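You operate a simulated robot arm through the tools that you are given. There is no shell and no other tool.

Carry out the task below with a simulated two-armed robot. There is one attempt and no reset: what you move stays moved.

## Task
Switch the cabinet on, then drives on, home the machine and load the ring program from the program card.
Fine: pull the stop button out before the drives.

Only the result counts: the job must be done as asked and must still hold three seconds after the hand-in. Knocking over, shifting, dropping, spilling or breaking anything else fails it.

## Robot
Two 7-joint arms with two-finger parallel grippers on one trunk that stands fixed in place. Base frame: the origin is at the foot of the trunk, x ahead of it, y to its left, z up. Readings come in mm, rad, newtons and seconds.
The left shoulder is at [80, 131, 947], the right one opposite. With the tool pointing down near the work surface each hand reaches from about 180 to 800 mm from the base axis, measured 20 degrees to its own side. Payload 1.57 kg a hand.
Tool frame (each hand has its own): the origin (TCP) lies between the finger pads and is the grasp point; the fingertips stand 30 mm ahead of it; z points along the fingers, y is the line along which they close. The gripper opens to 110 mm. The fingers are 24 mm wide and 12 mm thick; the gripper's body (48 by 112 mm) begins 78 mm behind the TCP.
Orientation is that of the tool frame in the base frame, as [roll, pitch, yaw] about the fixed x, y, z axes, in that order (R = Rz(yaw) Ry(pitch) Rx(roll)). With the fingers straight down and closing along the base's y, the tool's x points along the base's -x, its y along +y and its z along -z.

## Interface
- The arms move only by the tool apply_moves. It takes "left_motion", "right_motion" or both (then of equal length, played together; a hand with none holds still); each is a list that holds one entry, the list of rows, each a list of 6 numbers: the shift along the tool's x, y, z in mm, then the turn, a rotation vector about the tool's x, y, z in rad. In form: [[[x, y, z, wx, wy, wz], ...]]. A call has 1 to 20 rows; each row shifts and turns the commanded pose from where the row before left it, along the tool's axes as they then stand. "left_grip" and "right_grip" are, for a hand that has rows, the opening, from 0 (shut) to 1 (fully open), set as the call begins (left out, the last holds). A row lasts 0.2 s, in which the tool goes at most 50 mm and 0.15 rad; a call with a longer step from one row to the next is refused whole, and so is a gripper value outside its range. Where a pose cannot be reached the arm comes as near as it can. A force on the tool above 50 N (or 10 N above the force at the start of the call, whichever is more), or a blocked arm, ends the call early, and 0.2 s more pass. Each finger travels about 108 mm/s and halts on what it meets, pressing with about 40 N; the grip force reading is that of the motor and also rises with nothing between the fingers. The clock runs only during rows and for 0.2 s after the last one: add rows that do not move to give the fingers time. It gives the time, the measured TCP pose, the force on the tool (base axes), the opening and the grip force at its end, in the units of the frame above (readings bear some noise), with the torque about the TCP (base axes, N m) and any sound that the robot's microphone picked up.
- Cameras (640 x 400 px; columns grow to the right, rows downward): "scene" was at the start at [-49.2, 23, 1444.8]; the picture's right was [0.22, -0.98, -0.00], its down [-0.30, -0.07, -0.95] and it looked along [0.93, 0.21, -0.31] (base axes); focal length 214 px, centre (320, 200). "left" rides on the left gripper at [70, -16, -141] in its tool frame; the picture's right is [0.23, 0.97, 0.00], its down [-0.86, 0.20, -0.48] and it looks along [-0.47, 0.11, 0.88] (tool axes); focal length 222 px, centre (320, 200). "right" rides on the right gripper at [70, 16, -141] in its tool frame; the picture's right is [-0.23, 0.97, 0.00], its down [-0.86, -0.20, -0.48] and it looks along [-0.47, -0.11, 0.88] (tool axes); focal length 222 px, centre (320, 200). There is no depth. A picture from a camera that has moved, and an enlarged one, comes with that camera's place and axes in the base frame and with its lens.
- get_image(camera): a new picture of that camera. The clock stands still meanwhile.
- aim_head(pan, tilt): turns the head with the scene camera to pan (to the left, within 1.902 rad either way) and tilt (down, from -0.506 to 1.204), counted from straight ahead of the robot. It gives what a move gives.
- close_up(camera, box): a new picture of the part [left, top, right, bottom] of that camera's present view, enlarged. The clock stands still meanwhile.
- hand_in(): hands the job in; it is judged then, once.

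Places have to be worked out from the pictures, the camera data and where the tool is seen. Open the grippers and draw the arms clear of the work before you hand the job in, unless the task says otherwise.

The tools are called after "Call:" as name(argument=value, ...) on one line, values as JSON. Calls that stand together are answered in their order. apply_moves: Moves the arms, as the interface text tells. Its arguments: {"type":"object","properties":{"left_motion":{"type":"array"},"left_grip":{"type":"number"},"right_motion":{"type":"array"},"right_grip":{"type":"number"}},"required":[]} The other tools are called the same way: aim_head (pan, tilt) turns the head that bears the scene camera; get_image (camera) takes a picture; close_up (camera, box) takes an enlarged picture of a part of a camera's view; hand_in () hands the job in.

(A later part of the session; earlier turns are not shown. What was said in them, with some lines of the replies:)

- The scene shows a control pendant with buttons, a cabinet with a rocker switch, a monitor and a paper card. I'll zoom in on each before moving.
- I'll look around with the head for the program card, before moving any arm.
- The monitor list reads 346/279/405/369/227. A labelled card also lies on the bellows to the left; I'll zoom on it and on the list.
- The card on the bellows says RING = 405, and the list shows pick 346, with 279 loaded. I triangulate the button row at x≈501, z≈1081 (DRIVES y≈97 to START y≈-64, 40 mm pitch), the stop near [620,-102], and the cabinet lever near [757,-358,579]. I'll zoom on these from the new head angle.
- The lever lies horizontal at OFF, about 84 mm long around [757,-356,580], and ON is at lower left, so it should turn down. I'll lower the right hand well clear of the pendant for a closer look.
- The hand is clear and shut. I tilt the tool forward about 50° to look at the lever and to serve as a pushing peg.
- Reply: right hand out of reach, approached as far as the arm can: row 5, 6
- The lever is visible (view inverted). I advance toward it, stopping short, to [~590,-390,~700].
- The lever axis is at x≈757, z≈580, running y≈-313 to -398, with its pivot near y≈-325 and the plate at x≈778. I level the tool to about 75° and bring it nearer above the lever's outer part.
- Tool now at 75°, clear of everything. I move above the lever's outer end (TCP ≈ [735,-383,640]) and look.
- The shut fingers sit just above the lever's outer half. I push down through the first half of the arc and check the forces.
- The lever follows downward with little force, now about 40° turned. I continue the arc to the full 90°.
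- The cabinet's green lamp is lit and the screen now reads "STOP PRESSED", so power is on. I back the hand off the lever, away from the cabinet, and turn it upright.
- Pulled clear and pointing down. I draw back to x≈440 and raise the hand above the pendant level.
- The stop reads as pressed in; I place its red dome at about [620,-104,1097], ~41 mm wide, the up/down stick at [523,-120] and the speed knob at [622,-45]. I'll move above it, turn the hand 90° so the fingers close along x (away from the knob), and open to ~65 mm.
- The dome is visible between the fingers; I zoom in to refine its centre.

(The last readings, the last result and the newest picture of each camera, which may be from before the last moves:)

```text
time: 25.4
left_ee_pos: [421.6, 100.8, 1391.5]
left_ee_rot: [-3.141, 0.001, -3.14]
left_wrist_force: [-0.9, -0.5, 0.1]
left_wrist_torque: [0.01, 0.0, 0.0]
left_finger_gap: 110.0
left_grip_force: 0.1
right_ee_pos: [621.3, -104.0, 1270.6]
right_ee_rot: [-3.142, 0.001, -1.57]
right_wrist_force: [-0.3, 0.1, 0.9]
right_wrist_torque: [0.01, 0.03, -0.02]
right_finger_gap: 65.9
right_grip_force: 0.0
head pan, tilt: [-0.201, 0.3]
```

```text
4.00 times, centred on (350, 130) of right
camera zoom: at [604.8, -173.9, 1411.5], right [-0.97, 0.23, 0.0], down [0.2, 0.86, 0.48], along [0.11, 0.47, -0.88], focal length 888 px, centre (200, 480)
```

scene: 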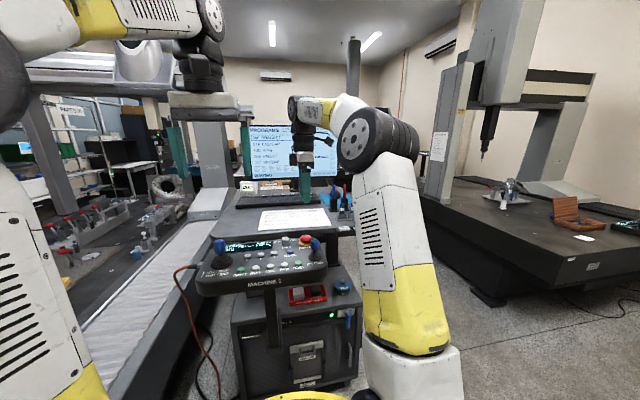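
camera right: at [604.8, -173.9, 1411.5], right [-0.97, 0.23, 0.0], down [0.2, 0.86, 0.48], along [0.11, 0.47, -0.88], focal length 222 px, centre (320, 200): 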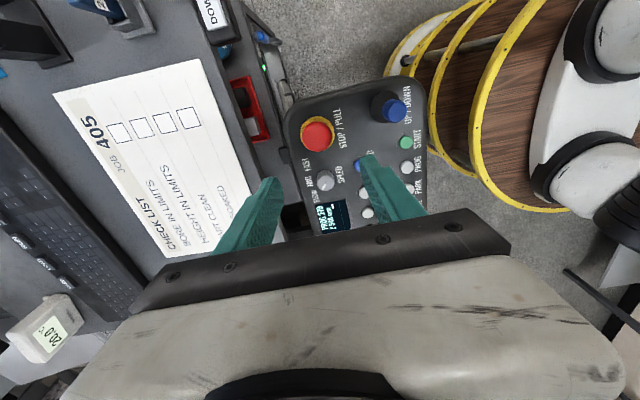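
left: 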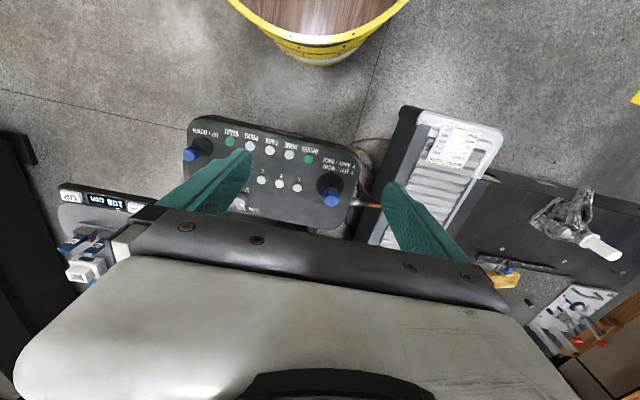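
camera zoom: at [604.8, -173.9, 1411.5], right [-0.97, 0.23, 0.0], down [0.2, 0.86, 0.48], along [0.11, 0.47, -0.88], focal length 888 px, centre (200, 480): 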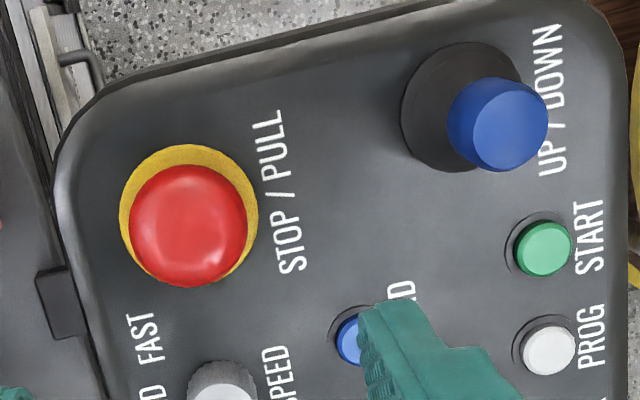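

Dome centre refined to about [623,-105]. I descend part way (fingertips ~13 mm above the dome) and check alignment.

Call:
apply_moves(right_motion=[[[0.3, -0.5, 25, 0, 0, 0], [0.3, -0.5, 30, 0, 0, 0], [0.4, -0.5, 30, 0, 0, 0], [0, 0, 25, 0, 0, 0], [0, 0, 10, 0, 0, 0]]], right_grip=0.56)

Call:
close_up(camera="right", box=[220, 90, 460, 240])

Call:
close_up(camera="scene", box=[274, 195, 354, 265])

```text
time: 26.6
left_ee_pos: [420.7, 102.8, 1392.3]
left_ee_rot: [3.14, 0.0, -3.141]
left_wrist_force: [-0.9, 0.3, -0.2]
left_wrist_torque: [0.01, -0.01, 0.02]
left_finger_gap: 109.9
left_grip_force: 0.1
right_ee_pos: [621.1, -105.7, 1150.5]
right_ee_rot: [3.141, -0.001, -1.571]
right_wrist_force: [0.0, 1.0, 0.7]
right_wrist_torque: [0.04, 0.01, -0.01]
right_finger_gap: 61.6
right_grip_force: 0.2
head pan, tilt: [-0.201, 0.3]
```

```text
2.67 times, centred on (340, 165) of right
camera zoom: at [605.5, -175.1, 1291.6], right [-0.97, 0.23, 0.0], down [0.2, 0.85, 0.48], along [0.11, 0.47, -0.88], focal length 592 px, centre (267, 293)
```

zoom: 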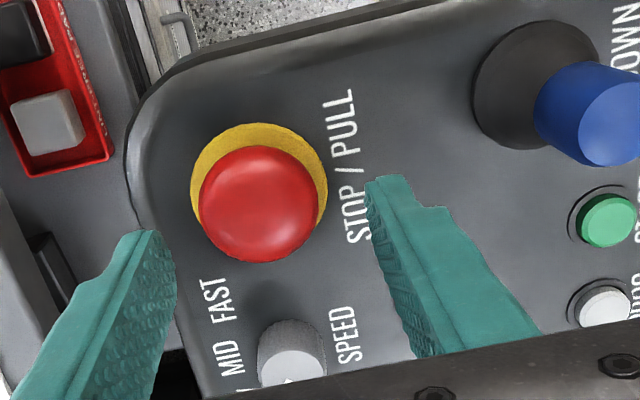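

```text
5.71 times, centred on (314, 230) of scene
camera zoom: at [-48.8, -16.0, 1445.8], right [-0.2, -0.98, 0.0], down [-0.29, 0.06, -0.96], along [0.94, -0.19, -0.3], focal length 1226 px, centre (354, 29)
```

zoom: 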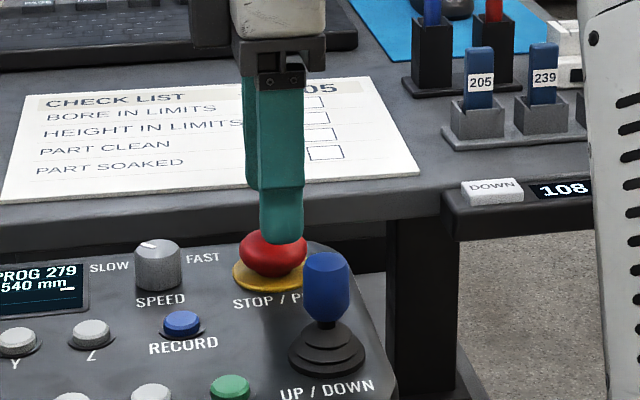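

The dome looks ~2-3 mm beyond centre in x. I correct, descend until fingertips are ~10 mm above the panel, then close on the dome.

Call:
apply_moves(right_motion=[[[1, -2, 12, 0, 0, 0], [0.5, -0.5, 12, 0, 0, 0], [0, 0, 12, 0, 0, 0]]])

Call:
close_up(camera="right", box=[220, 90, 460, 240])

Call:
close_up(camera="scene", box=[274, 195, 354, 265])

```text
time: 27.4
left_ee_pos: [421.2, 101.6, 1391.4]
left_ee_rot: [-3.141, 0.0, -3.141]
left_wrist_force: [-0.6, 0.0, 0.3]
left_wrist_torque: [0.02, -0.02, 0.0]
left_finger_gap: 110.1
left_grip_force: 0.0
right_ee_pos: [625.3, -105.8, 1114.1]
right_ee_rot: [-3.142, -0.001, -1.57]
right_wrist_force: [-0.9, 0.4, -0.5]
right_wrist_torque: [-0.02, 0.01, 0.03]
right_finger_gap: 61.5
right_grip_force: 0.1
head pan, tilt: [-0.201, 0.3]
```

```text
2.67 times, centred on (340, 165) of right
camera zoom: at [608.3, -176.4, 1255.4], right [-0.97, 0.23, 0.0], down [0.2, 0.86, 0.48], along [0.11, 0.47, -0.88], focal length 592 px, centre (267, 293)
```

zoom: 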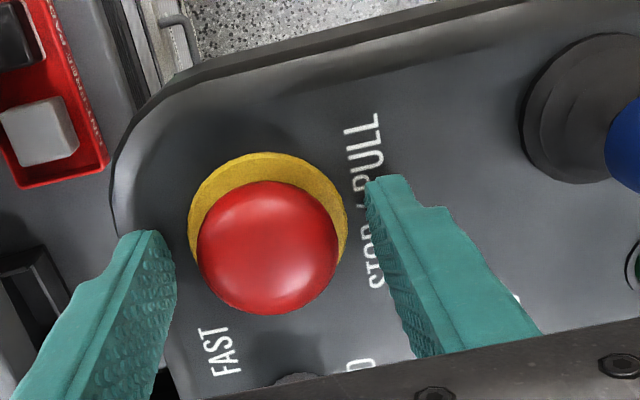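

```text
5.71 times, centred on (314, 230) of scene
camera zoom: at [-48.8, -16.0, 1445.8], right [-0.2, -0.98, 0.0], down [-0.29, 0.06, -0.96], along [0.94, -0.19, -0.3], focal length 1226 px, centre (354, 29)
```

zoom: 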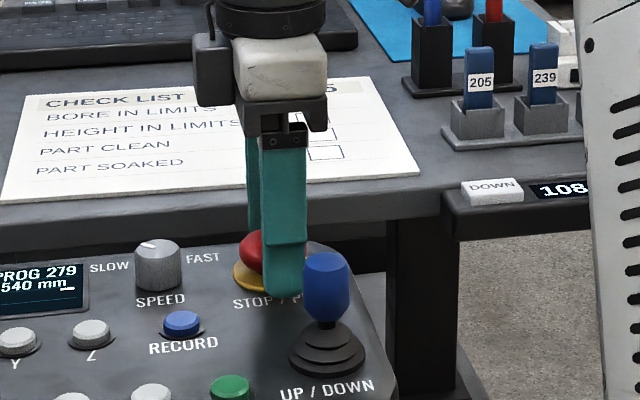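

Fingers straddle the dome evenly. I close on it.

Call:
apply_moves(right_motion=[[[0, 0, 0, 0, 0, 0], [0, 0, 0, 0, 0, 0], [0, 0, 0, 0, 0, 0]]], right_grip=0.3)

Call:
close_up(camera="right", box=[220, 90, 460, 240])

```text
time: 28.1
left_ee_pos: [421.4, 102.1, 1390.8]
left_ee_rot: [3.141, 0.001, -3.141]
left_wrist_force: [-0.2, 0.6, -0.1]
left_wrist_torque: [-0.03, 0.01, 0.02]
left_finger_gap: 110.2
left_grip_force: 0.1
right_ee_pos: [625.6, -107.7, 1114.8]
right_ee_rot: [-3.141, 0.001, -1.571]
right_wrist_force: [2.2, -0.8, -0.3]
right_wrist_torque: [-0.05, -0.14, 0.04]
right_finger_gap: 41.6
right_grip_force: 45.2
head pan, tilt: [-0.201, 0.3]
```

```text
2.67 times, centred on (340, 165) of right
camera zoom: at [608.5, -176.4, 1255.4], right [-0.97, 0.23, 0.0], down [0.2, 0.85, 0.48], along [0.11, 0.47, -0.88], focal length 592 px, centre (267, 293)
```

zoom: 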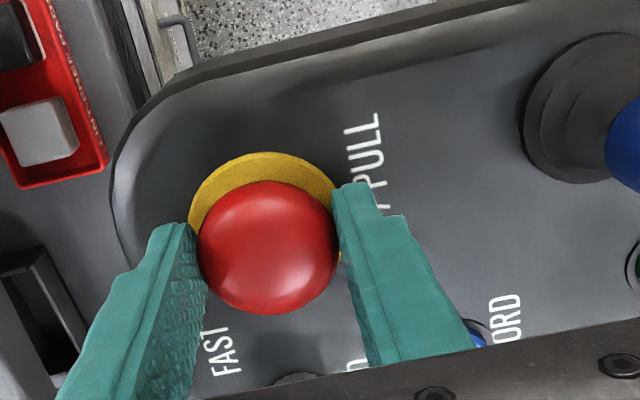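

The dome is gripped at 41.6 mm with a 45 N grip and almost no side load. I pull straight up in small steps.

Call:
apply_moves(right_motion=[[[0, 0, -3, 0, 0, 0], [0, 0, -3, 0, 0, 0], [0, 0, -3, 0, 0, 0], [0, 0, -3, 0, 0, 0]]])

Call:
close_up(camera="right", box=[220, 90, 460, 240])

Call:
close_up(camera="scene", box=[230, 115, 390, 265])

```text
time: 29.1
left_ee_pos: [422.1, 100.5, 1391.4]
left_ee_rot: [-3.141, -0.005, -3.141]
left_wrist_force: [0.1, -0.7, -0.2]
left_wrist_torque: [-0.03, 0.01, 0.0]
left_finger_gap: 110.1
left_grip_force: 0.2
right_ee_pos: [625.5, -108.4, 1123.0]
right_ee_rot: [3.135, -0.001, -1.572]
right_wrist_force: [4.4, 0.1, -39.6]
right_wrist_torque: [-0.08, -0.49, -0.01]
right_finger_gap: 41.6
right_grip_force: 44.5
head pan, tilt: [-0.201, 0.3]
```

```text
2.67 times, centred on (340, 165) of right
camera zoom: at [609.6, -176.4, 1264.8], right [-0.97, 0.23, 0.01], down [0.2, 0.86, 0.48], along [0.1, 0.47, -0.88], focal length 592 px, centre (267, 293)
```

zoom: 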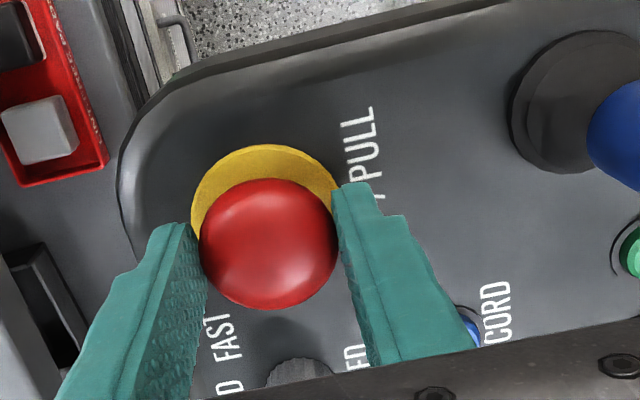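

```text
2.67 times, centred on (310, 190) of scene
camera zoom: at [-47.3, -16.2, 1445.9], right [-0.2, -0.98, 0.0], down [-0.29, 0.06, -0.95], along [0.94, -0.19, -0.3], focal length 572 px, centre (347, 227)
```

zoom: 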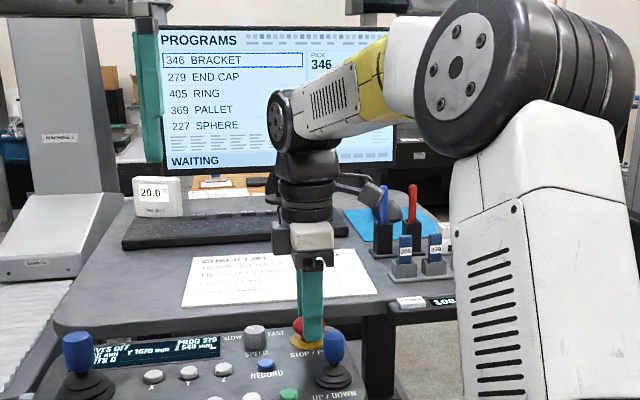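

The pendant display now shows "...DRIVES OFF" rather than STOP PRESSED, and the pull has reached its stop at 40 N. I open the fingers and rise straight up.

Call:
apply_moves(right_motion=[[[0, 0, 0, 0, 0, 0], [0, 0, 0, 0, 0, 0], [0, 0, -3, 0, 0, 0], [0, 0, -20, 0, 0, 0], [0, 0, -35, 0, 0, 0], [0, 0, -35, 0, 0, 0], [0, 0, -35, 0, 0, 0]]], right_grip=0.58)

Call:
close_up(camera="scene", box=[190, 225, 350, 325])

Call:
close_up(camera="right", box=[220, 60, 460, 240])

```text
time: 30.8
left_ee_pos: [421.7, 102.5, 1392.4]
left_ee_rot: [3.141, 0.0, -3.14]
left_wrist_force: [0.1, -0.6, -0.3]
left_wrist_torque: [0.0, 0.02, -0.03]
left_finger_gap: 110.0
left_grip_force: 0.1
right_ee_pos: [624.6, -106.7, 1255.3]
right_ee_rot: [3.141, -0.002, -1.572]
right_wrist_force: [-0.2, 0.6, 0.5]
right_wrist_torque: [0.01, 0.04, 0.0]
right_finger_gap: 63.9
right_grip_force: 0.2
head pan, tilt: [-0.201, 0.3]
```

```text
4.00 times, centred on (270, 275) of scene
camera zoom: at [-48.7, -16.0, 1445.8], right [-0.2, -0.98, 0.0], down [-0.29, 0.06, -0.96], along [0.94, -0.19, -0.3], focal length 858 px, centre (520, -100)
```

zoom: 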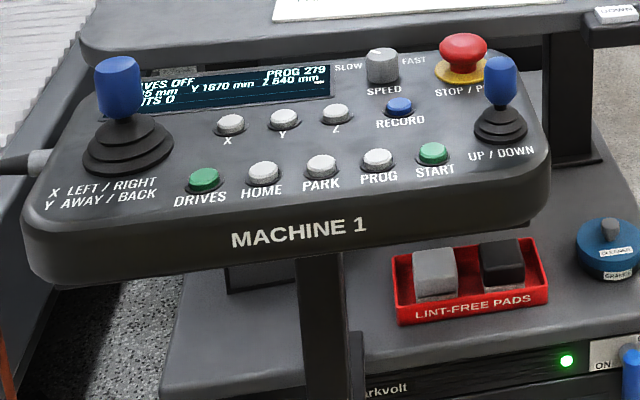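

```text
2.22 times, centred on (340, 150) of right
camera zoom: at [608.3, -176.2, 1395.8], right [-0.97, 0.23, 0.0], down [0.2, 0.85, 0.48], along [0.11, 0.47, -0.88], focal length 494 px, centre (276, 311)
```

zoom: 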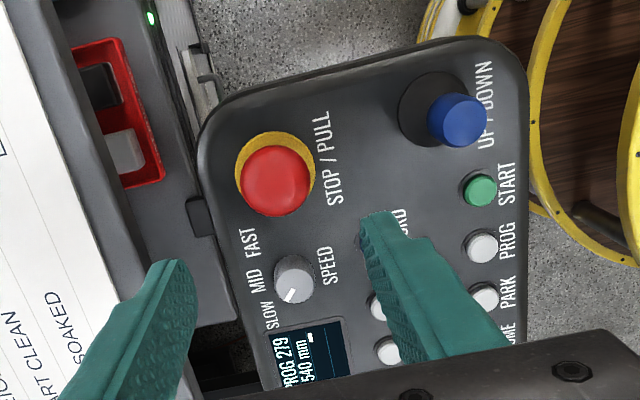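

The stop button stands out and the display says DRIVES OFF. I send the right hand back to its side and bring the left hand, shut, over DRIVES at [501,97].

Call:
apply_moves(right_motion=[[[0, 0, -40, 0, 0, 0], [0, 0, -40, 0, 0, 0], [35, 27.5, 0, 0, 0, 0], [35, 27.5, 0, 0, 0, 0], [35, 27.5, 0, 0, 0, 0], [35, 27.5, 0, 0, 0, 0], [35, 27.5, 0, 0, 0, 0], [35, 27.5, 0, 0, 0, 0], [35, 27.5, 0, 0, 0, 0], [35, 27.5, 0, 0, 0, 0]]], left_motion=[[[0, 0, 0, 0, 0, 0], [0, 0, 0, 0, 0, 0], [-13.3, -0.8, 35, 0, 0, 0], [-13.3, -0.8, 35, 0, 0, 0], [-13.3, -0.8, 35, 0, 0, 0], [-13.3, -0.8, 35, 0, 0, 0], [-13.3, -0.8, 35, 0, 0, 0], [-13.3, -0.8, 35, 0, 0, 0], [0, 0, 0, 0, 0, 0], [0, 0, 0, 0, 0, 0]]], left_grip=0)

Call:
get_image(camera="left")

Call:
get_image(camera="scene")

```text
time: 33.0
left_ee_pos: [500.8, 97.7, 1180.8]
left_ee_rot: [3.141, -0.001, 3.14]
left_wrist_force: [0.2, 0.4, 0.2]
left_wrist_torque: [-0.01, 0.04, -0.01]
left_finger_gap: 0.0
left_grip_force: 21.2
right_ee_pos: [406.0, -386.4, 1333.6]
right_ee_rot: [3.141, -0.001, -1.571]
right_wrist_force: [-0.6, 0.0, 1.4]
right_wrist_torque: [0.02, 0.06, 0.01]
right_finger_gap: 63.9
right_grip_force: 0.0
head pan, tilt: [-0.201, 0.3]
```

```text
taken
camera left: at [431.7, 82.0, 1323.5], right [-0.23, 0.97, 0.0], down [0.86, 0.2, 0.48], along [0.47, 0.11, -0.88], focal length 222 px, centre (320, 200)
```

left: 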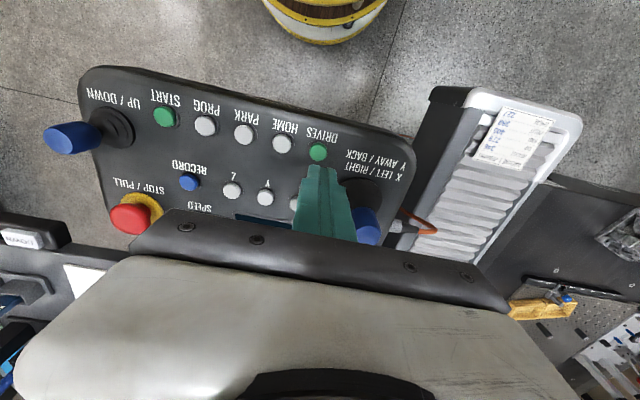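

```text
taken
```

scene: 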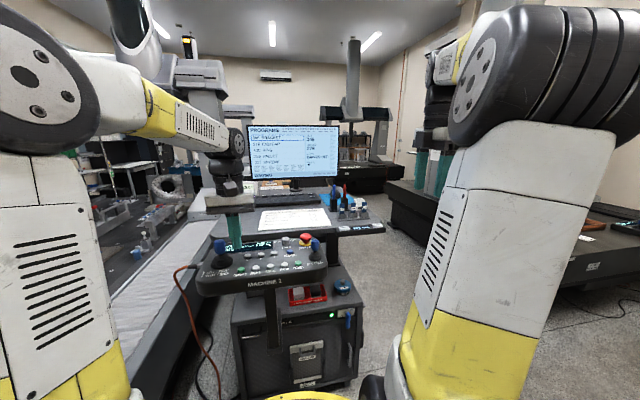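

The left hand is over the button row. I zoom to fix the button centres from this closer pose.

Call:
close_up(camera="left", box=[140, 90, 380, 240])

Call:
close_up(camera="scene", box=[190, 185, 350, 305])

Call:
close_up(camera="scene", box=[230, 115, 350, 190])

```text
2.67 times, centred on (260, 165) of left
camera zoom: at [431.7, 82.0, 1323.5], right [-0.23, 0.97, 0.0], down [0.86, 0.2, 0.48], along [0.47, 0.11, -0.88], focal length 592 px, centre (480, 293)
```

zoom: 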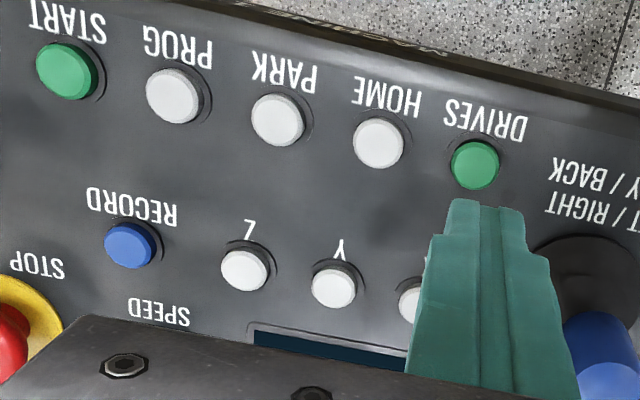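

```text
3.33 times, centred on (270, 245) of scene
camera zoom: at [-48.5, -15.8, 1445.8], right [-0.2, -0.98, 0.0], down [-0.29, 0.06, -0.96], along [0.94, -0.19, -0.3], focal length 715 px, centre (487, 50)
```

zoom: 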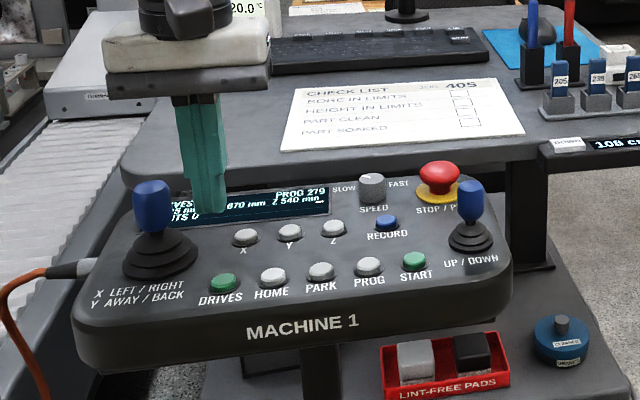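

```text
5.33 times, centred on (290, 152) of scene
camera zoom: at [-48.5, -15.8, 1445.8], right [-0.2, -0.98, 0.0], down [-0.29, 0.06, -0.96], along [0.94, -0.19, -0.3], focal length 1144 px, centre (480, 453)
```

zoom: 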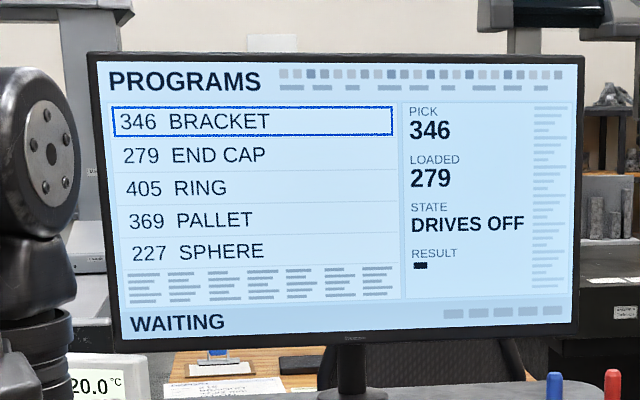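

Refined row: x≈502, y = 96 (DRIVES), 55 (HOME), 15 (PARK), -26 (PROG), -66 (START). I lower the closed fingers on DRIVES and press gently.

Call:
apply_moves(left_motion=[[[-1, -1, 30, 0, 0, 0], [0, -0.5, 26, 0, 0, 0], [0, 0, 6, 0, 0, 0], [0, 0, 4, 0, 0, 0], [0, 0, 3, 0, 0, 0], [0, 0, 2, 0, 0, 0], [0, 0, 2, 0, 0, 0]]])

Call:
close_up(camera="scene", box=[190, 205, 350, 305])

```text
time: 34.5
left_ee_pos: [501.1, 96.1, 1113.8]
left_ee_rot: [-3.141, 0.006, -3.141]
left_wrist_force: [-9.0, 1.4, 14.4]
left_wrist_torque: [0.01, 0.41, -0.03]
left_finger_gap: 0.1
left_grip_force: 21.1
right_ee_pos: [404.2, -385.2, 1335.4]
right_ee_rot: [3.141, -0.001, -1.571]
right_wrist_force: [-1.0, 0.0, 0.0]
right_wrist_torque: [0.0, -0.01, 0.01]
right_finger_gap: 63.8
right_grip_force: 0.0
head pan, tilt: [-0.201, 0.3]
heard: click
stopped in row 7 (left hand): the force on the tool passed its limit at 55 N (the readings are from after the stop); the commanded pose is now the measured one
```

```text
4.00 times, centred on (270, 255) of scene
camera zoom: at [-49.8, -16.0, 1445.8], right [-0.2, -0.98, 0.0], down [-0.29, 0.06, -0.96], along [0.94, -0.19, -0.3], focal length 858 px, centre (520, -20)
```

zoom: 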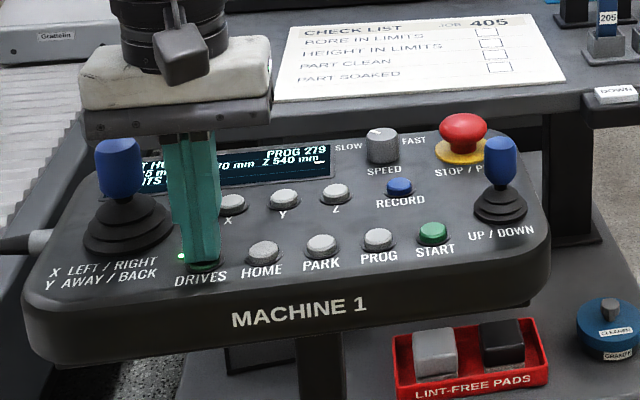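

A click, and the DRIVES lamp lit with the display showing NOT HOMED. I lift off and read the monitor.

Call:
apply_moves(left_motion=[[[0, 0, -15, 0, 0, 0], [0, 0, -15, 0, 0, 0]]])

Call:
close_up(camera="scene", box=[230, 115, 350, 190])

Call:
close_up(camera="scene", box=[190, 205, 350, 305])

```text
time: 35.1
left_ee_pos: [501.9, 95.1, 1142.3]
left_ee_rot: [-3.141, 0.006, -3.141]
left_wrist_force: [0.0, 0.5, -0.9]
left_wrist_torque: [0.01, 0.02, -0.01]
left_finger_gap: 0.0
left_grip_force: 21.4
right_ee_pos: [405.6, -386.9, 1334.3]
right_ee_rot: [-3.141, 0.0, -1.571]
right_wrist_force: [0.5, 0.6, 0.5]
right_wrist_torque: [0.0, 0.04, 0.01]
right_finger_gap: 64.0
right_grip_force: 0.1
head pan, tilt: [-0.201, 0.3]
```

```text
5.33 times, centred on (290, 152) of scene
camera zoom: at [-48.6, -16.1, 1445.8], right [-0.2, -0.98, 0.0], down [-0.29, 0.06, -0.96], along [0.94, -0.19, -0.3], focal length 1144 px, centre (480, 453)
```

zoom: 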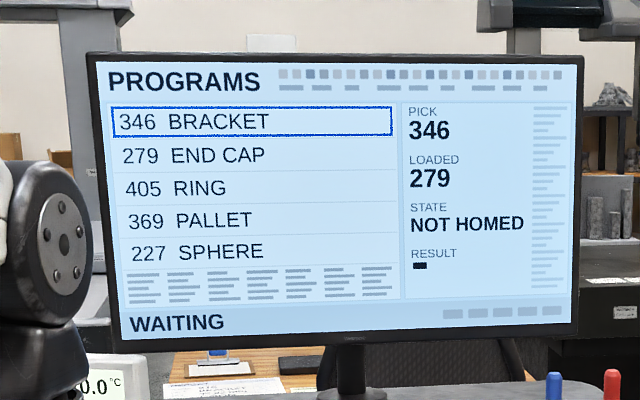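

```text
4.00 times, centred on (270, 255) of scene
camera zoom: at [-48.6, -16.1, 1445.8], right [-0.2, -0.98, 0.0], down [-0.29, 0.06, -0.96], along [0.94, -0.19, -0.3], focal length 858 px, centre (520, -20)
```

zoom: 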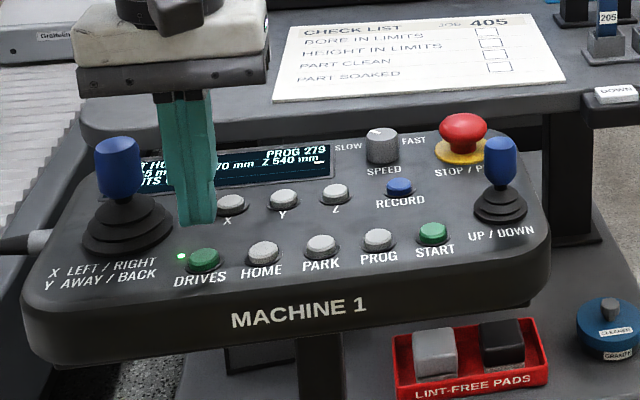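

State is NOT HOMED with drives on. I shift to HOME (y≈55), press to the same depth and lift straight back up.

Call:
apply_moves(left_motion=[[[0, -20, 0, 0, 0, 0], [0, -19.7, 0, 0, 0, 0], [0, 0, 0, 0, 0, 0], [0, 0, 18, 0, 0, 0], [0, 0, 4, 0, 0, 0], [0, 0, 2.5, 0, 0, 0], [0, 0, 2, 0, 0, 0], [0, 0, 1.5, 0, 0, 0], [0, 0, -20, 0, 0, 0], [0, 0, -30, 0, 0, 0]]])

Call:
close_up(camera="scene", box=[230, 115, 350, 190])

Call:
get_image(camera="scene")

```text
time: 37.3
left_ee_pos: [501.4, 56.2, 1164.7]
left_ee_rot: [-3.141, 0.004, 3.14]
left_wrist_force: [0.3, -0.3, 0.3]
left_wrist_torque: [0.0, 0.0, 0.02]
left_finger_gap: 0.0
left_grip_force: 21.7
right_ee_pos: [405.5, -386.3, 1334.7]
right_ee_rot: [-3.141, -0.002, -1.572]
right_wrist_force: [0.8, -0.4, 0.0]
right_wrist_torque: [0.01, 0.0, 0.0]
right_finger_gap: 63.8
right_grip_force: 0.0
head pan, tilt: [-0.201, 0.3]
heard: click
```

```text
5.33 times, centred on (290, 152) of scene
camera zoom: at [-48.6, -16.1, 1445.8], right [-0.2, -0.98, 0.0], down [-0.29, 0.06, -0.96], along [0.94, -0.19, -0.3], focal length 1144 px, centre (480, 453)
```

zoom: 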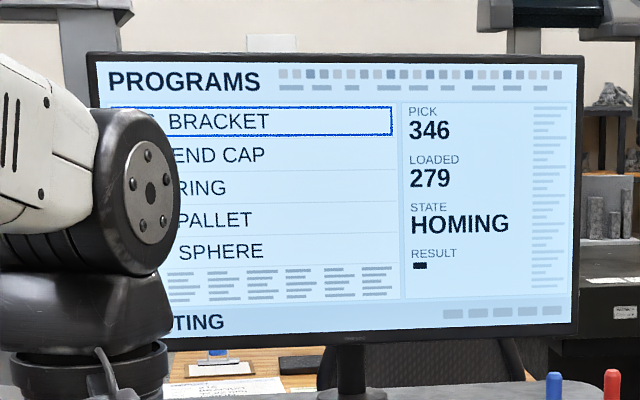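

```text
taken
```

scene: 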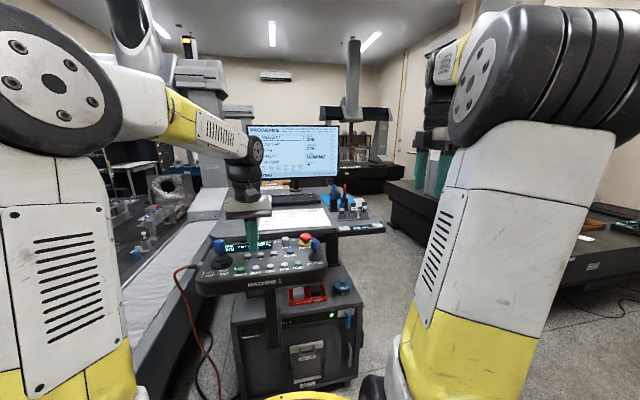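

The monitor shows HOMING. I draw the left hand up and back while it homes, and watch.

Call:
apply_moves(left_motion=[[[10, 0, -35, 0, 0, 0], [10, 0, -35, 0, 0, 0], [10, 0, -35, 0, 0, 0], [10, 0, -20, 0, 0, 0], [0, 0, 0, 0, 0, 0], [0, 0, 0, 0, 0, 0], [0, 0, 0, 0, 0, 0], [0, 0, 0, 0, 0, 0]]])

Call:
get_image(camera="scene")

Call:
close_up(camera="scene", box=[230, 115, 350, 190])

```text
time: 39.1
left_ee_pos: [462.1, 55.7, 1289.4]
left_ee_rot: [-3.141, 0.008, 3.141]
left_wrist_force: [-0.1, -0.3, 0.5]
left_wrist_torque: [0.0, 0.01, -0.01]
left_finger_gap: 0.2
left_grip_force: 21.8
right_ee_pos: [405.1, -385.2, 1335.1]
right_ee_rot: [-3.141, 0.001, -1.57]
right_wrist_force: [0.4, 0.6, -0.1]
right_wrist_torque: [0.0, 0.0, -0.02]
right_finger_gap: 63.9
right_grip_force: 0.1
head pan, tilt: [-0.201, 0.3]
```

```text
taken
```

scene: 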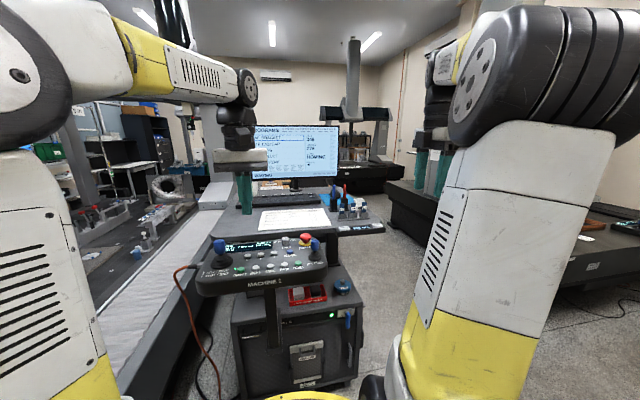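

```text
5.33 times, centred on (290, 152) of scene
camera zoom: at [-48.8, -16.1, 1445.8], right [-0.2, -0.98, 0.0], down [-0.29, 0.06, -0.96], along [0.94, -0.19, -0.3], focal length 1144 px, centre (480, 453)
```

zoom: 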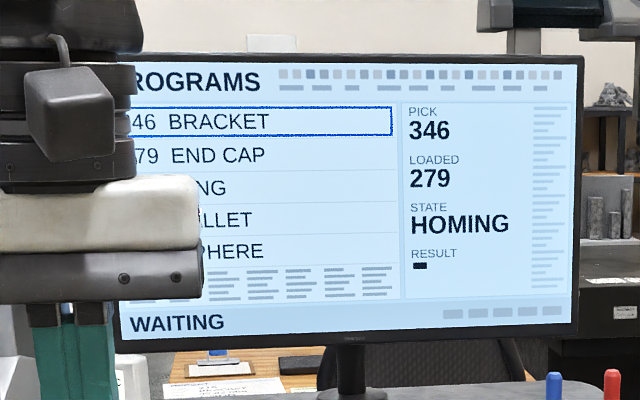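

Still homing. I hold still for a few more seconds.

Call:
apply_moves(left_motion=[[[0, 0, 0, 0, 0, 0], [0, 0, 0, 0, 0, 0], [0, 0, 0, 0, 0, 0], [0, 0, 0, 0, 0, 0], [0, 0, 0, 0, 0, 0], [0, 0, 0, 0, 0, 0], [0, 0, 0, 0, 0, 0], [0, 0, 0, 0, 0, 0], [0, 0, 0, 0, 0, 0], [0, 0, 0, 0, 0, 0], [0, 0, 0, 0, 0, 0], [0, 0, 0, 0, 0, 0], [0, 0, 0, 0, 0, 0], [0, 0, 0, 0, 0, 0], [0, 0, 0, 0, 0, 0]]])

Call:
get_image(camera="scene")

Call:
close_up(camera="scene", box=[230, 115, 350, 190])

Call:
close_up(camera="scene", box=[200, 225, 330, 290])

```text
time: 42.3
left_ee_pos: [462.4, 55.3, 1289.7]
left_ee_rot: [3.14, 0.007, 3.141]
left_wrist_force: [0.5, 0.0, 0.7]
left_wrist_torque: [-0.01, -0.04, -0.01]
left_finger_gap: 0.0
left_grip_force: 21.9
right_ee_pos: [405.6, -385.6, 1334.2]
right_ee_rot: [-3.141, 0.0, -1.57]
right_wrist_force: [0.6, 0.2, 0.6]
right_wrist_torque: [-0.01, -0.01, 0.0]
right_finger_gap: 63.9
right_grip_force: 0.0
head pan, tilt: [-0.201, 0.3]
```

```text
taken
```

scene: 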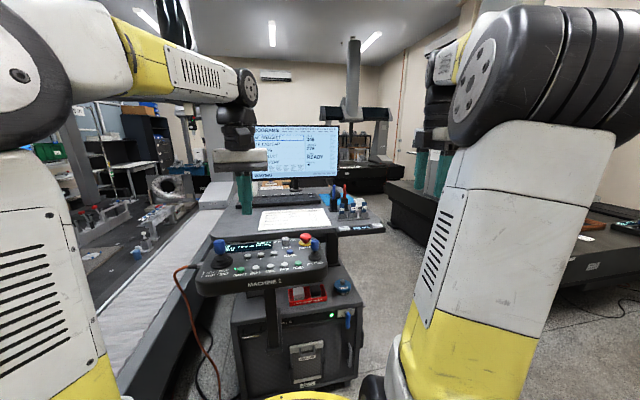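

```text
5.33 times, centred on (290, 152) of scene
camera zoom: at [-48.8, -16.1, 1445.8], right [-0.2, -0.98, 0.0], down [-0.29, 0.06, -0.96], along [0.94, -0.19, -0.3], focal length 1144 px, centre (480, 453)
```

zoom: 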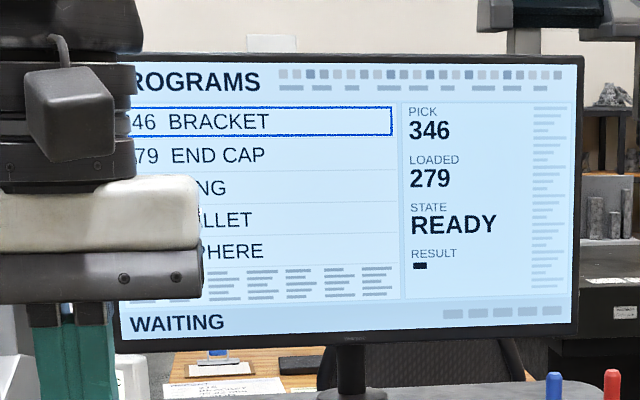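

```text
4.92 times, centred on (265, 258) of scene
camera zoom: at [-48.8, -16.1, 1445.8], right [-0.2, -0.98, 0.0], down [-0.29, 0.06, -0.96], along [0.94, -0.19, -0.3], focal length 1056 px, centre (591, -83)
```

zoom: 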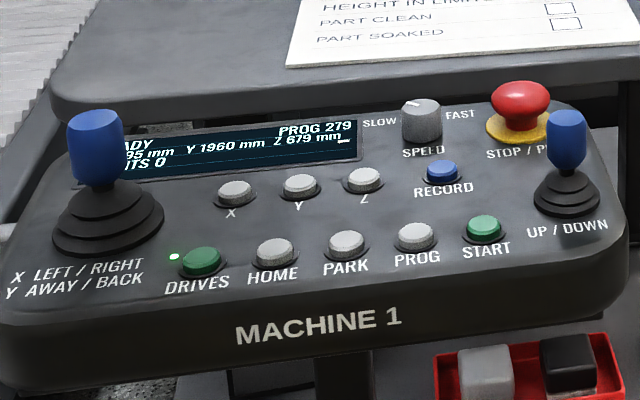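

READY: homed. Selecting a program may need the keyboard's labelled keys, so I inspect the keyboard before pressing anything.

Call:
close_up(camera="scene", box=[240, 180, 340, 215])

Call:
close_up(camera="scene", box=[285, 180, 335, 210])

Call:
close_up(camera="left", box=[0, 100, 320, 300])

```text
6.40 times, centred on (290, 198) of scene
camera zoom: at [-48.8, -16.1, 1445.8], right [-0.2, -0.98, 0.0], down [-0.29, 0.06, -0.96], along [0.94, -0.19, -0.3], focal length 1373 px, centre (512, 216)
```

zoom: 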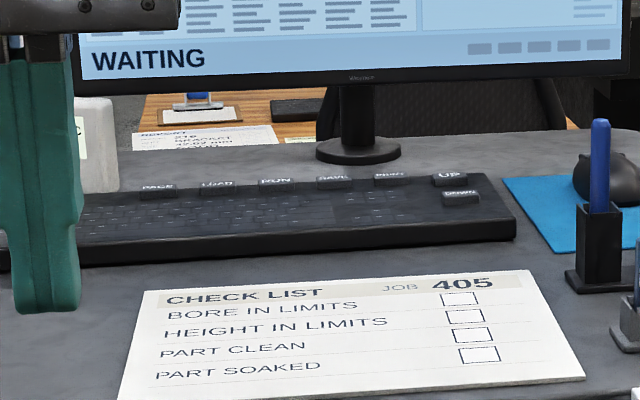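

```text
12.80 times, centred on (310, 195) of scene
camera zoom: at [-48.8, -16.1, 1445.8], right [-0.2, -0.98, 0.0], down [-0.29, 0.06, -0.96], along [0.94, -0.19, -0.3], focal length 2745 px, centre (448, 264)
```

zoom: 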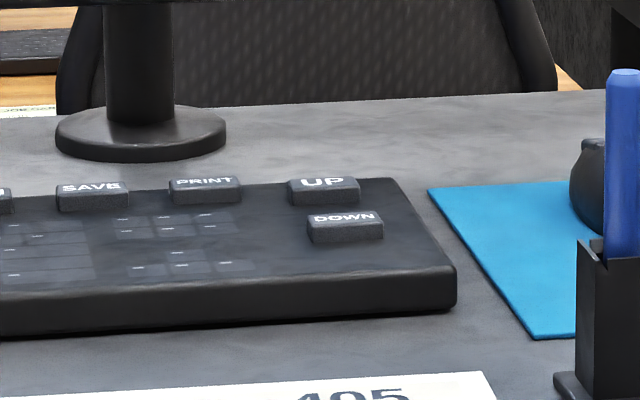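

```text
2.00 times, centred on (160, 200) of left
camera zoom: at [392.0, 40.5, 1431.6], right [-0.23, 0.97, 0.0], down [0.85, 0.2, 0.48], along [0.47, 0.11, -0.88], focal length 444 px, centre (640, 200)
```

zoom: 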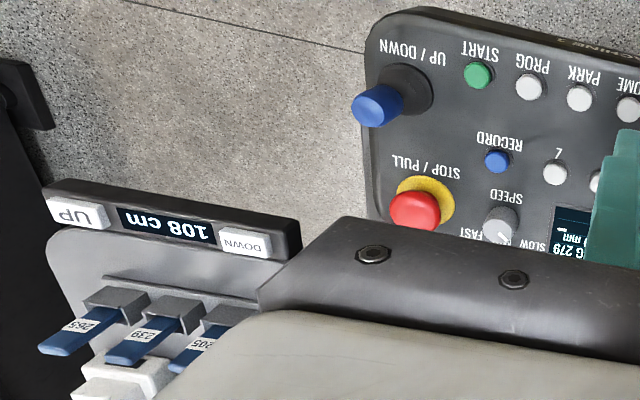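

The keyboard (UP/DOWN/LOAD/RUN keys) is at x≈1090-1150, beyond the arms' reach, so the pendant's PROG key is the way to try. I press PROG once (y≈-26) and see what changes.

Call:
apply_moves(left_motion=[[[-8, -16.4, 29.4, 0, 0, 0], [-8, -16.4, 29.4, 0, 0, 0], [-8, -16.4, 29.4, 0, 0, 0], [-8, -16.4, 29.4, 0, 0, 0], [-8, -16.4, 29.4, 0, 0, 0], [0, 0, 0, 0, 0, 0], [0, 0, 18, 0, 0, 0], [0, 0, 4, 0, 0, 0], [0, 0, 2.5, 0, 0, 0], [0, 0, 2, 0, 0, 0], [0, 0, 1.2, 0, 0, 0], [0, 0, -20, 0, 0, 0], [0, 0, -20, 0, 0, 0]]])

Call:
get_image(camera="scene")

Call:
close_up(camera="scene", box=[230, 115, 350, 190])

Call:
close_up(camera="scene", box=[200, 225, 330, 290])

```text
time: 45.1
left_ee_pos: [502.0, -27.7, 1156.3]
left_ee_rot: [3.141, 0.005, -3.141]
left_wrist_force: [-0.1, -0.5, 0.0]
left_wrist_torque: [0.02, -0.01, -0.02]
left_finger_gap: 0.1
left_grip_force: 21.6
right_ee_pos: [405.9, -386.5, 1335.1]
right_ee_rot: [3.14, 0.0, -1.57]
right_wrist_force: [-0.4, 0.3, 0.5]
right_wrist_torque: [-0.03, 0.04, -0.01]
right_finger_gap: 63.7
right_grip_force: 0.1
head pan, tilt: [-0.201, 0.3]
```

```text
taken
```

scene: 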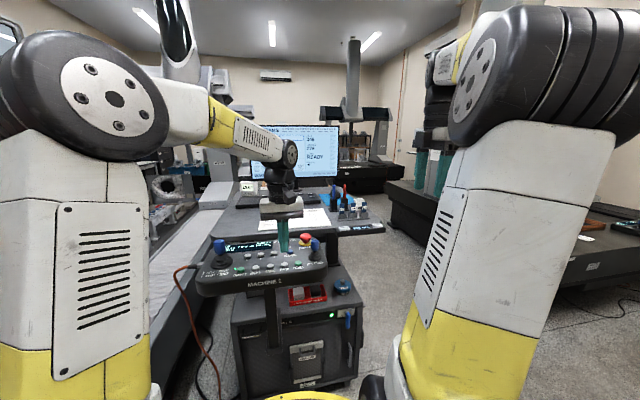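

```text
5.33 times, centred on (290, 152) of scene
camera zoom: at [-48.7, -16.1, 1445.8], right [-0.2, -0.98, 0.0], down [-0.29, 0.06, -0.96], along [0.94, -0.19, -0.3], focal length 1144 px, centre (480, 453)
```

zoom: 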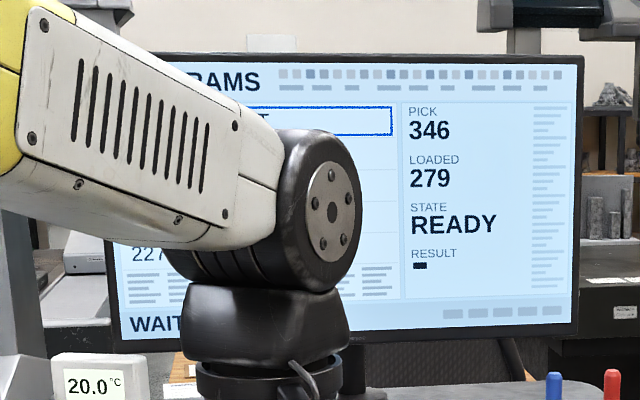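

```text
4.92 times, centred on (265, 258) of scene
camera zoom: at [-48.7, -16.1, 1445.8], right [-0.2, -0.98, 0.0], down [-0.29, 0.06, -0.96], along [0.94, -0.19, -0.3], focal length 1056 px, centre (591, -83)
```

zoom: 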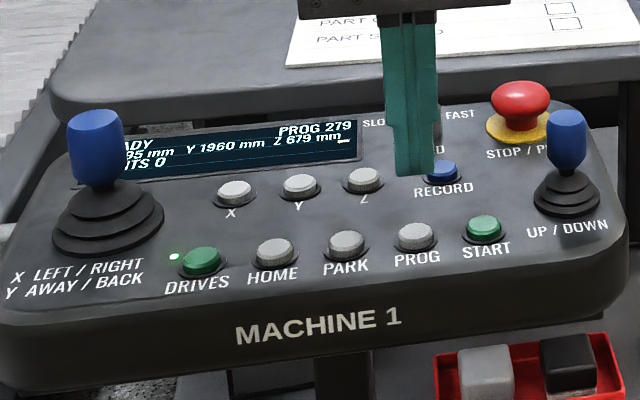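

No click was heard, so PROG was not pressed deep enough. I press again ~2 mm deeper.

Call:
apply_moves(left_motion=[[[0, 0.5, 30, 0, 0, 0], [0, 0.5, 6, 0, 0, 0], [0, 0, 4, 0, 0, 0], [0, 0, 2, 0, 0, 0], [0, 0, 1.5, 0, 0, 0], [0, 0, 0.8, 0, 0, 0], [0, 0, -20, 0, 0, 0], [0, 0, -20, 0, 0, 0]]])

Call:
close_up(camera="scene", box=[230, 115, 350, 190])

Call:
close_up(camera="scene", box=[200, 225, 330, 290])

```text
time: 46.9
left_ee_pos: [501.7, -25.9, 1150.1]
left_ee_rot: [3.142, 0.004, -3.141]
left_wrist_force: [0.9, 0.2, -0.7]
left_wrist_torque: [0.0, 0.03, 0.02]
left_finger_gap: 0.0
left_grip_force: 21.6
right_ee_pos: [405.4, -386.2, 1336.4]
right_ee_rot: [3.141, 0.001, -1.573]
right_wrist_force: [0.5, -0.3, 0.3]
right_wrist_torque: [0.0, 0.0, 0.01]
right_finger_gap: 63.9
right_grip_force: 0.2
head pan, tilt: [-0.201, 0.3]
heard: click
```

```text
5.33 times, centred on (290, 152) of scene
camera zoom: at [-48.7, -16.1, 1445.8], right [-0.2, -0.98, 0.0], down [-0.29, 0.06, -0.96], along [0.94, -0.19, -0.3], focal length 1144 px, centre (480, 453)
```

zoom: 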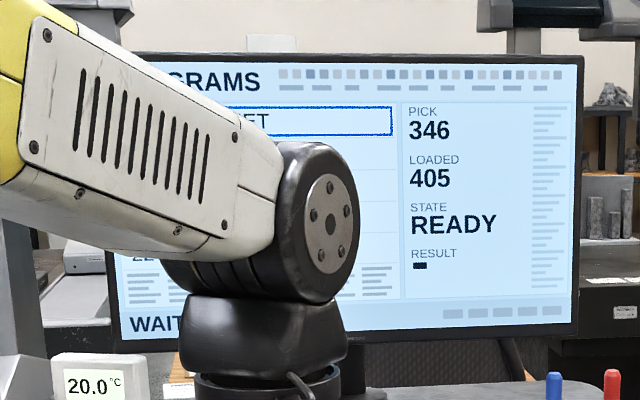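

```text
4.92 times, centred on (265, 258) of scene
camera zoom: at [-48.7, -16.1, 1445.8], right [-0.2, -0.98, 0.0], down [-0.29, 0.06, -0.96], along [0.94, -0.19, -0.3], focal length 1056 px, centre (591, -83)
```

zoom: 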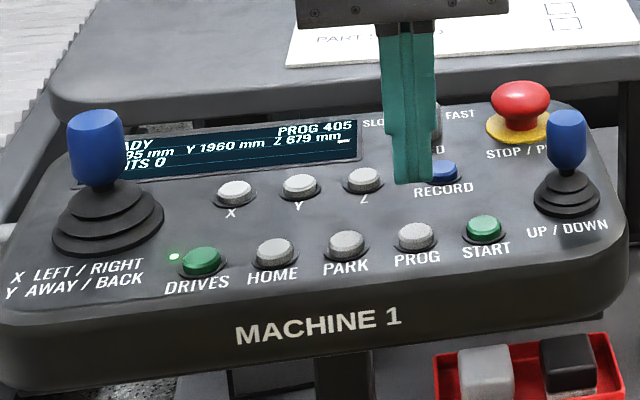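

LOADED now reads 405 (RING, per the card) with state READY on both displays. I raise and withdraw the left hand to its start place and open both grippers.

Call:
apply_moves(left_motion=[[[0, 0, -40, 0, 0, 0], [0, 0, -40, 0, 0, 0], [10, 16, -40, 0, 0, 0], [10, 16, -40, 0, 0, 0], [10, 16, -40, 0, 0, 0], [10, 16, -40, 0, 0, 0], [10, 16, 0, 0, 0, 0], [10, 16, 0, 0, 0, 0], [10, 16, 0, 0, 0, 0], [10, 16, 0, 0, 0, 0]]], right_motion=[[[0, 0, 0, 0, 0, 0], [0, 0, 0, 0, 0, 0], [0, 0, 0, 0, 0, 0], [0, 0, 0, 0, 0, 0], [0, 0, 0, 0, 0, 0], [0, 0, 0, 0, 0, 0], [0, 0, 0, 0, 0, 0], [0, 0, 0, 0, 0, 0], [0, 0, 0, 0, 0, 0], [0, 0, 0, 0, 0, 0]]], right_grip=1)

Call:
apply_moves(left_motion=[[[0, 0, 0, 0, 0, 0], [0, 0, 0, 0, 0, 0], [0, 0, 0, 0, 0, 0], [0, 0, 0, 0, 0, 0]]], left_grip=1)

Call:
get_image(camera="scene")

Call:
close_up(camera="scene", box=[230, 115, 390, 215])

Call:
close_up(camera="scene", box=[190, 225, 380, 345])

```text
time: 49.1
left_ee_pos: [421.5, 103.4, 1389.8]
left_ee_rot: [-3.141, 0.005, -3.141]
left_wrist_force: [-0.1, 0.0, 0.1]
left_wrist_torque: [0.01, 0.02, 0.05]
left_finger_gap: 0.0
left_grip_force: 21.8
right_ee_pos: [405.9, -386.3, 1334.9]
right_ee_rot: [3.141, -0.001, -1.571]
right_wrist_force: [0.8, -0.7, 0.1]
right_wrist_torque: [-0.01, 0.01, 0.0]
right_finger_gap: 110.3
right_grip_force: 0.1
head pan, tilt: [-0.201, 0.3]
```

```text
time: 50.1
left_ee_pos: [421.3, 101.9, 1391.2]
left_ee_rot: [-3.141, 0.006, 3.14]
left_wrist_force: [0.0, -0.4, 0.7]
left_wrist_torque: [-0.01, -0.03, 0.0]
left_finger_gap: 110.1
left_grip_force: 0.0
right_ee_pos: [405.1, -386.6, 1335.0]
right_ee_rot: [3.141, -0.001, -1.572]
right_wrist_force: [0.3, 0.2, -0.2]
right_wrist_torque: [0.04, 0.03, 0.01]
right_finger_gap: 109.8
right_grip_force: 0.1
head pan, tilt: [-0.201, 0.3]
```

```text
taken
```

scene: 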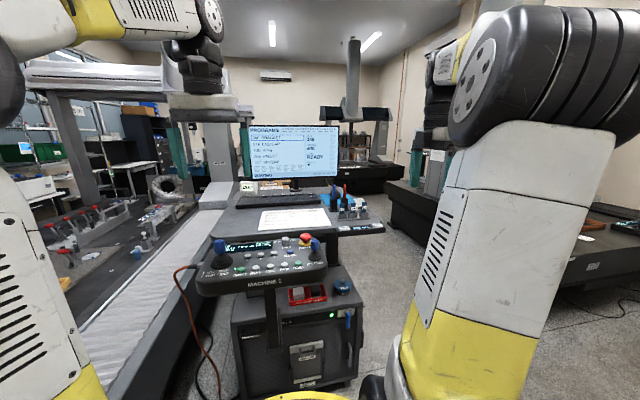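

```text
4.00 times, centred on (310, 165) of scene
camera zoom: at [-48.8, -16.0, 1445.8], right [-0.2, -0.98, 0.0], down [-0.29, 0.06, -0.96], along [0.94, -0.19, -0.3], focal length 858 px, centre (360, 340)
```

zoom: 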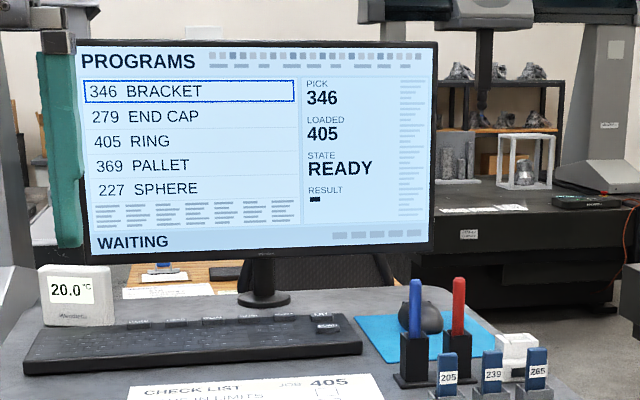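

```text
3.33 times, centred on (285, 285) of scene
camera zoom: at [-48.8, -16.0, 1445.8], right [-0.2, -0.98, 0.0], down [-0.29, 0.06, -0.96], along [0.94, -0.19, -0.3], focal length 715 px, centre (437, -83)
```

zoom: 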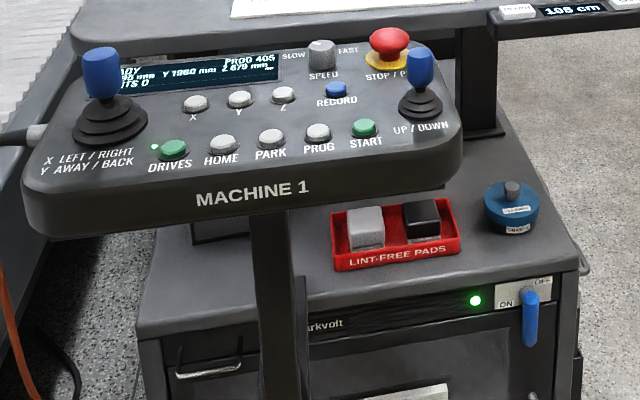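

The cabinet lever is at ON with its lamp green, the stop is out, the drives lamp is lit, the state is READY and program 405 RING is loaded. Nothing else has moved, and both hands are open and clear, so I hand in.

Call:
hand_in()

```text
The job is handed in.
```

The machine is on and homed, and the ring program is loaded. I handed the job in with both grippers open and clear of the work.

1. **Cabinet:** I turned the lever from OFF to ON, and the green lamp is lit.
2. **Stop button:** I pulled it out before touching the drives.
3. **Drives:** I pressed DRIVES and its lamp is lit.
4. **Home:** I pressed HOME; the machine homed and now reads READY.
5. **Program:** The program card lists RING as 405. Pressing PROG once changed the loaded program from 279 to 405. My first try at that button was too shallow to register.

The monitor's PICK field still shows 346 BRACKET. It can only be changed from the keyboard, which I judged out of reach, but LOADED shows 405 on both the monitor and the pendant. I did not press START, and nothing else appeared disturbed in the last pictures.
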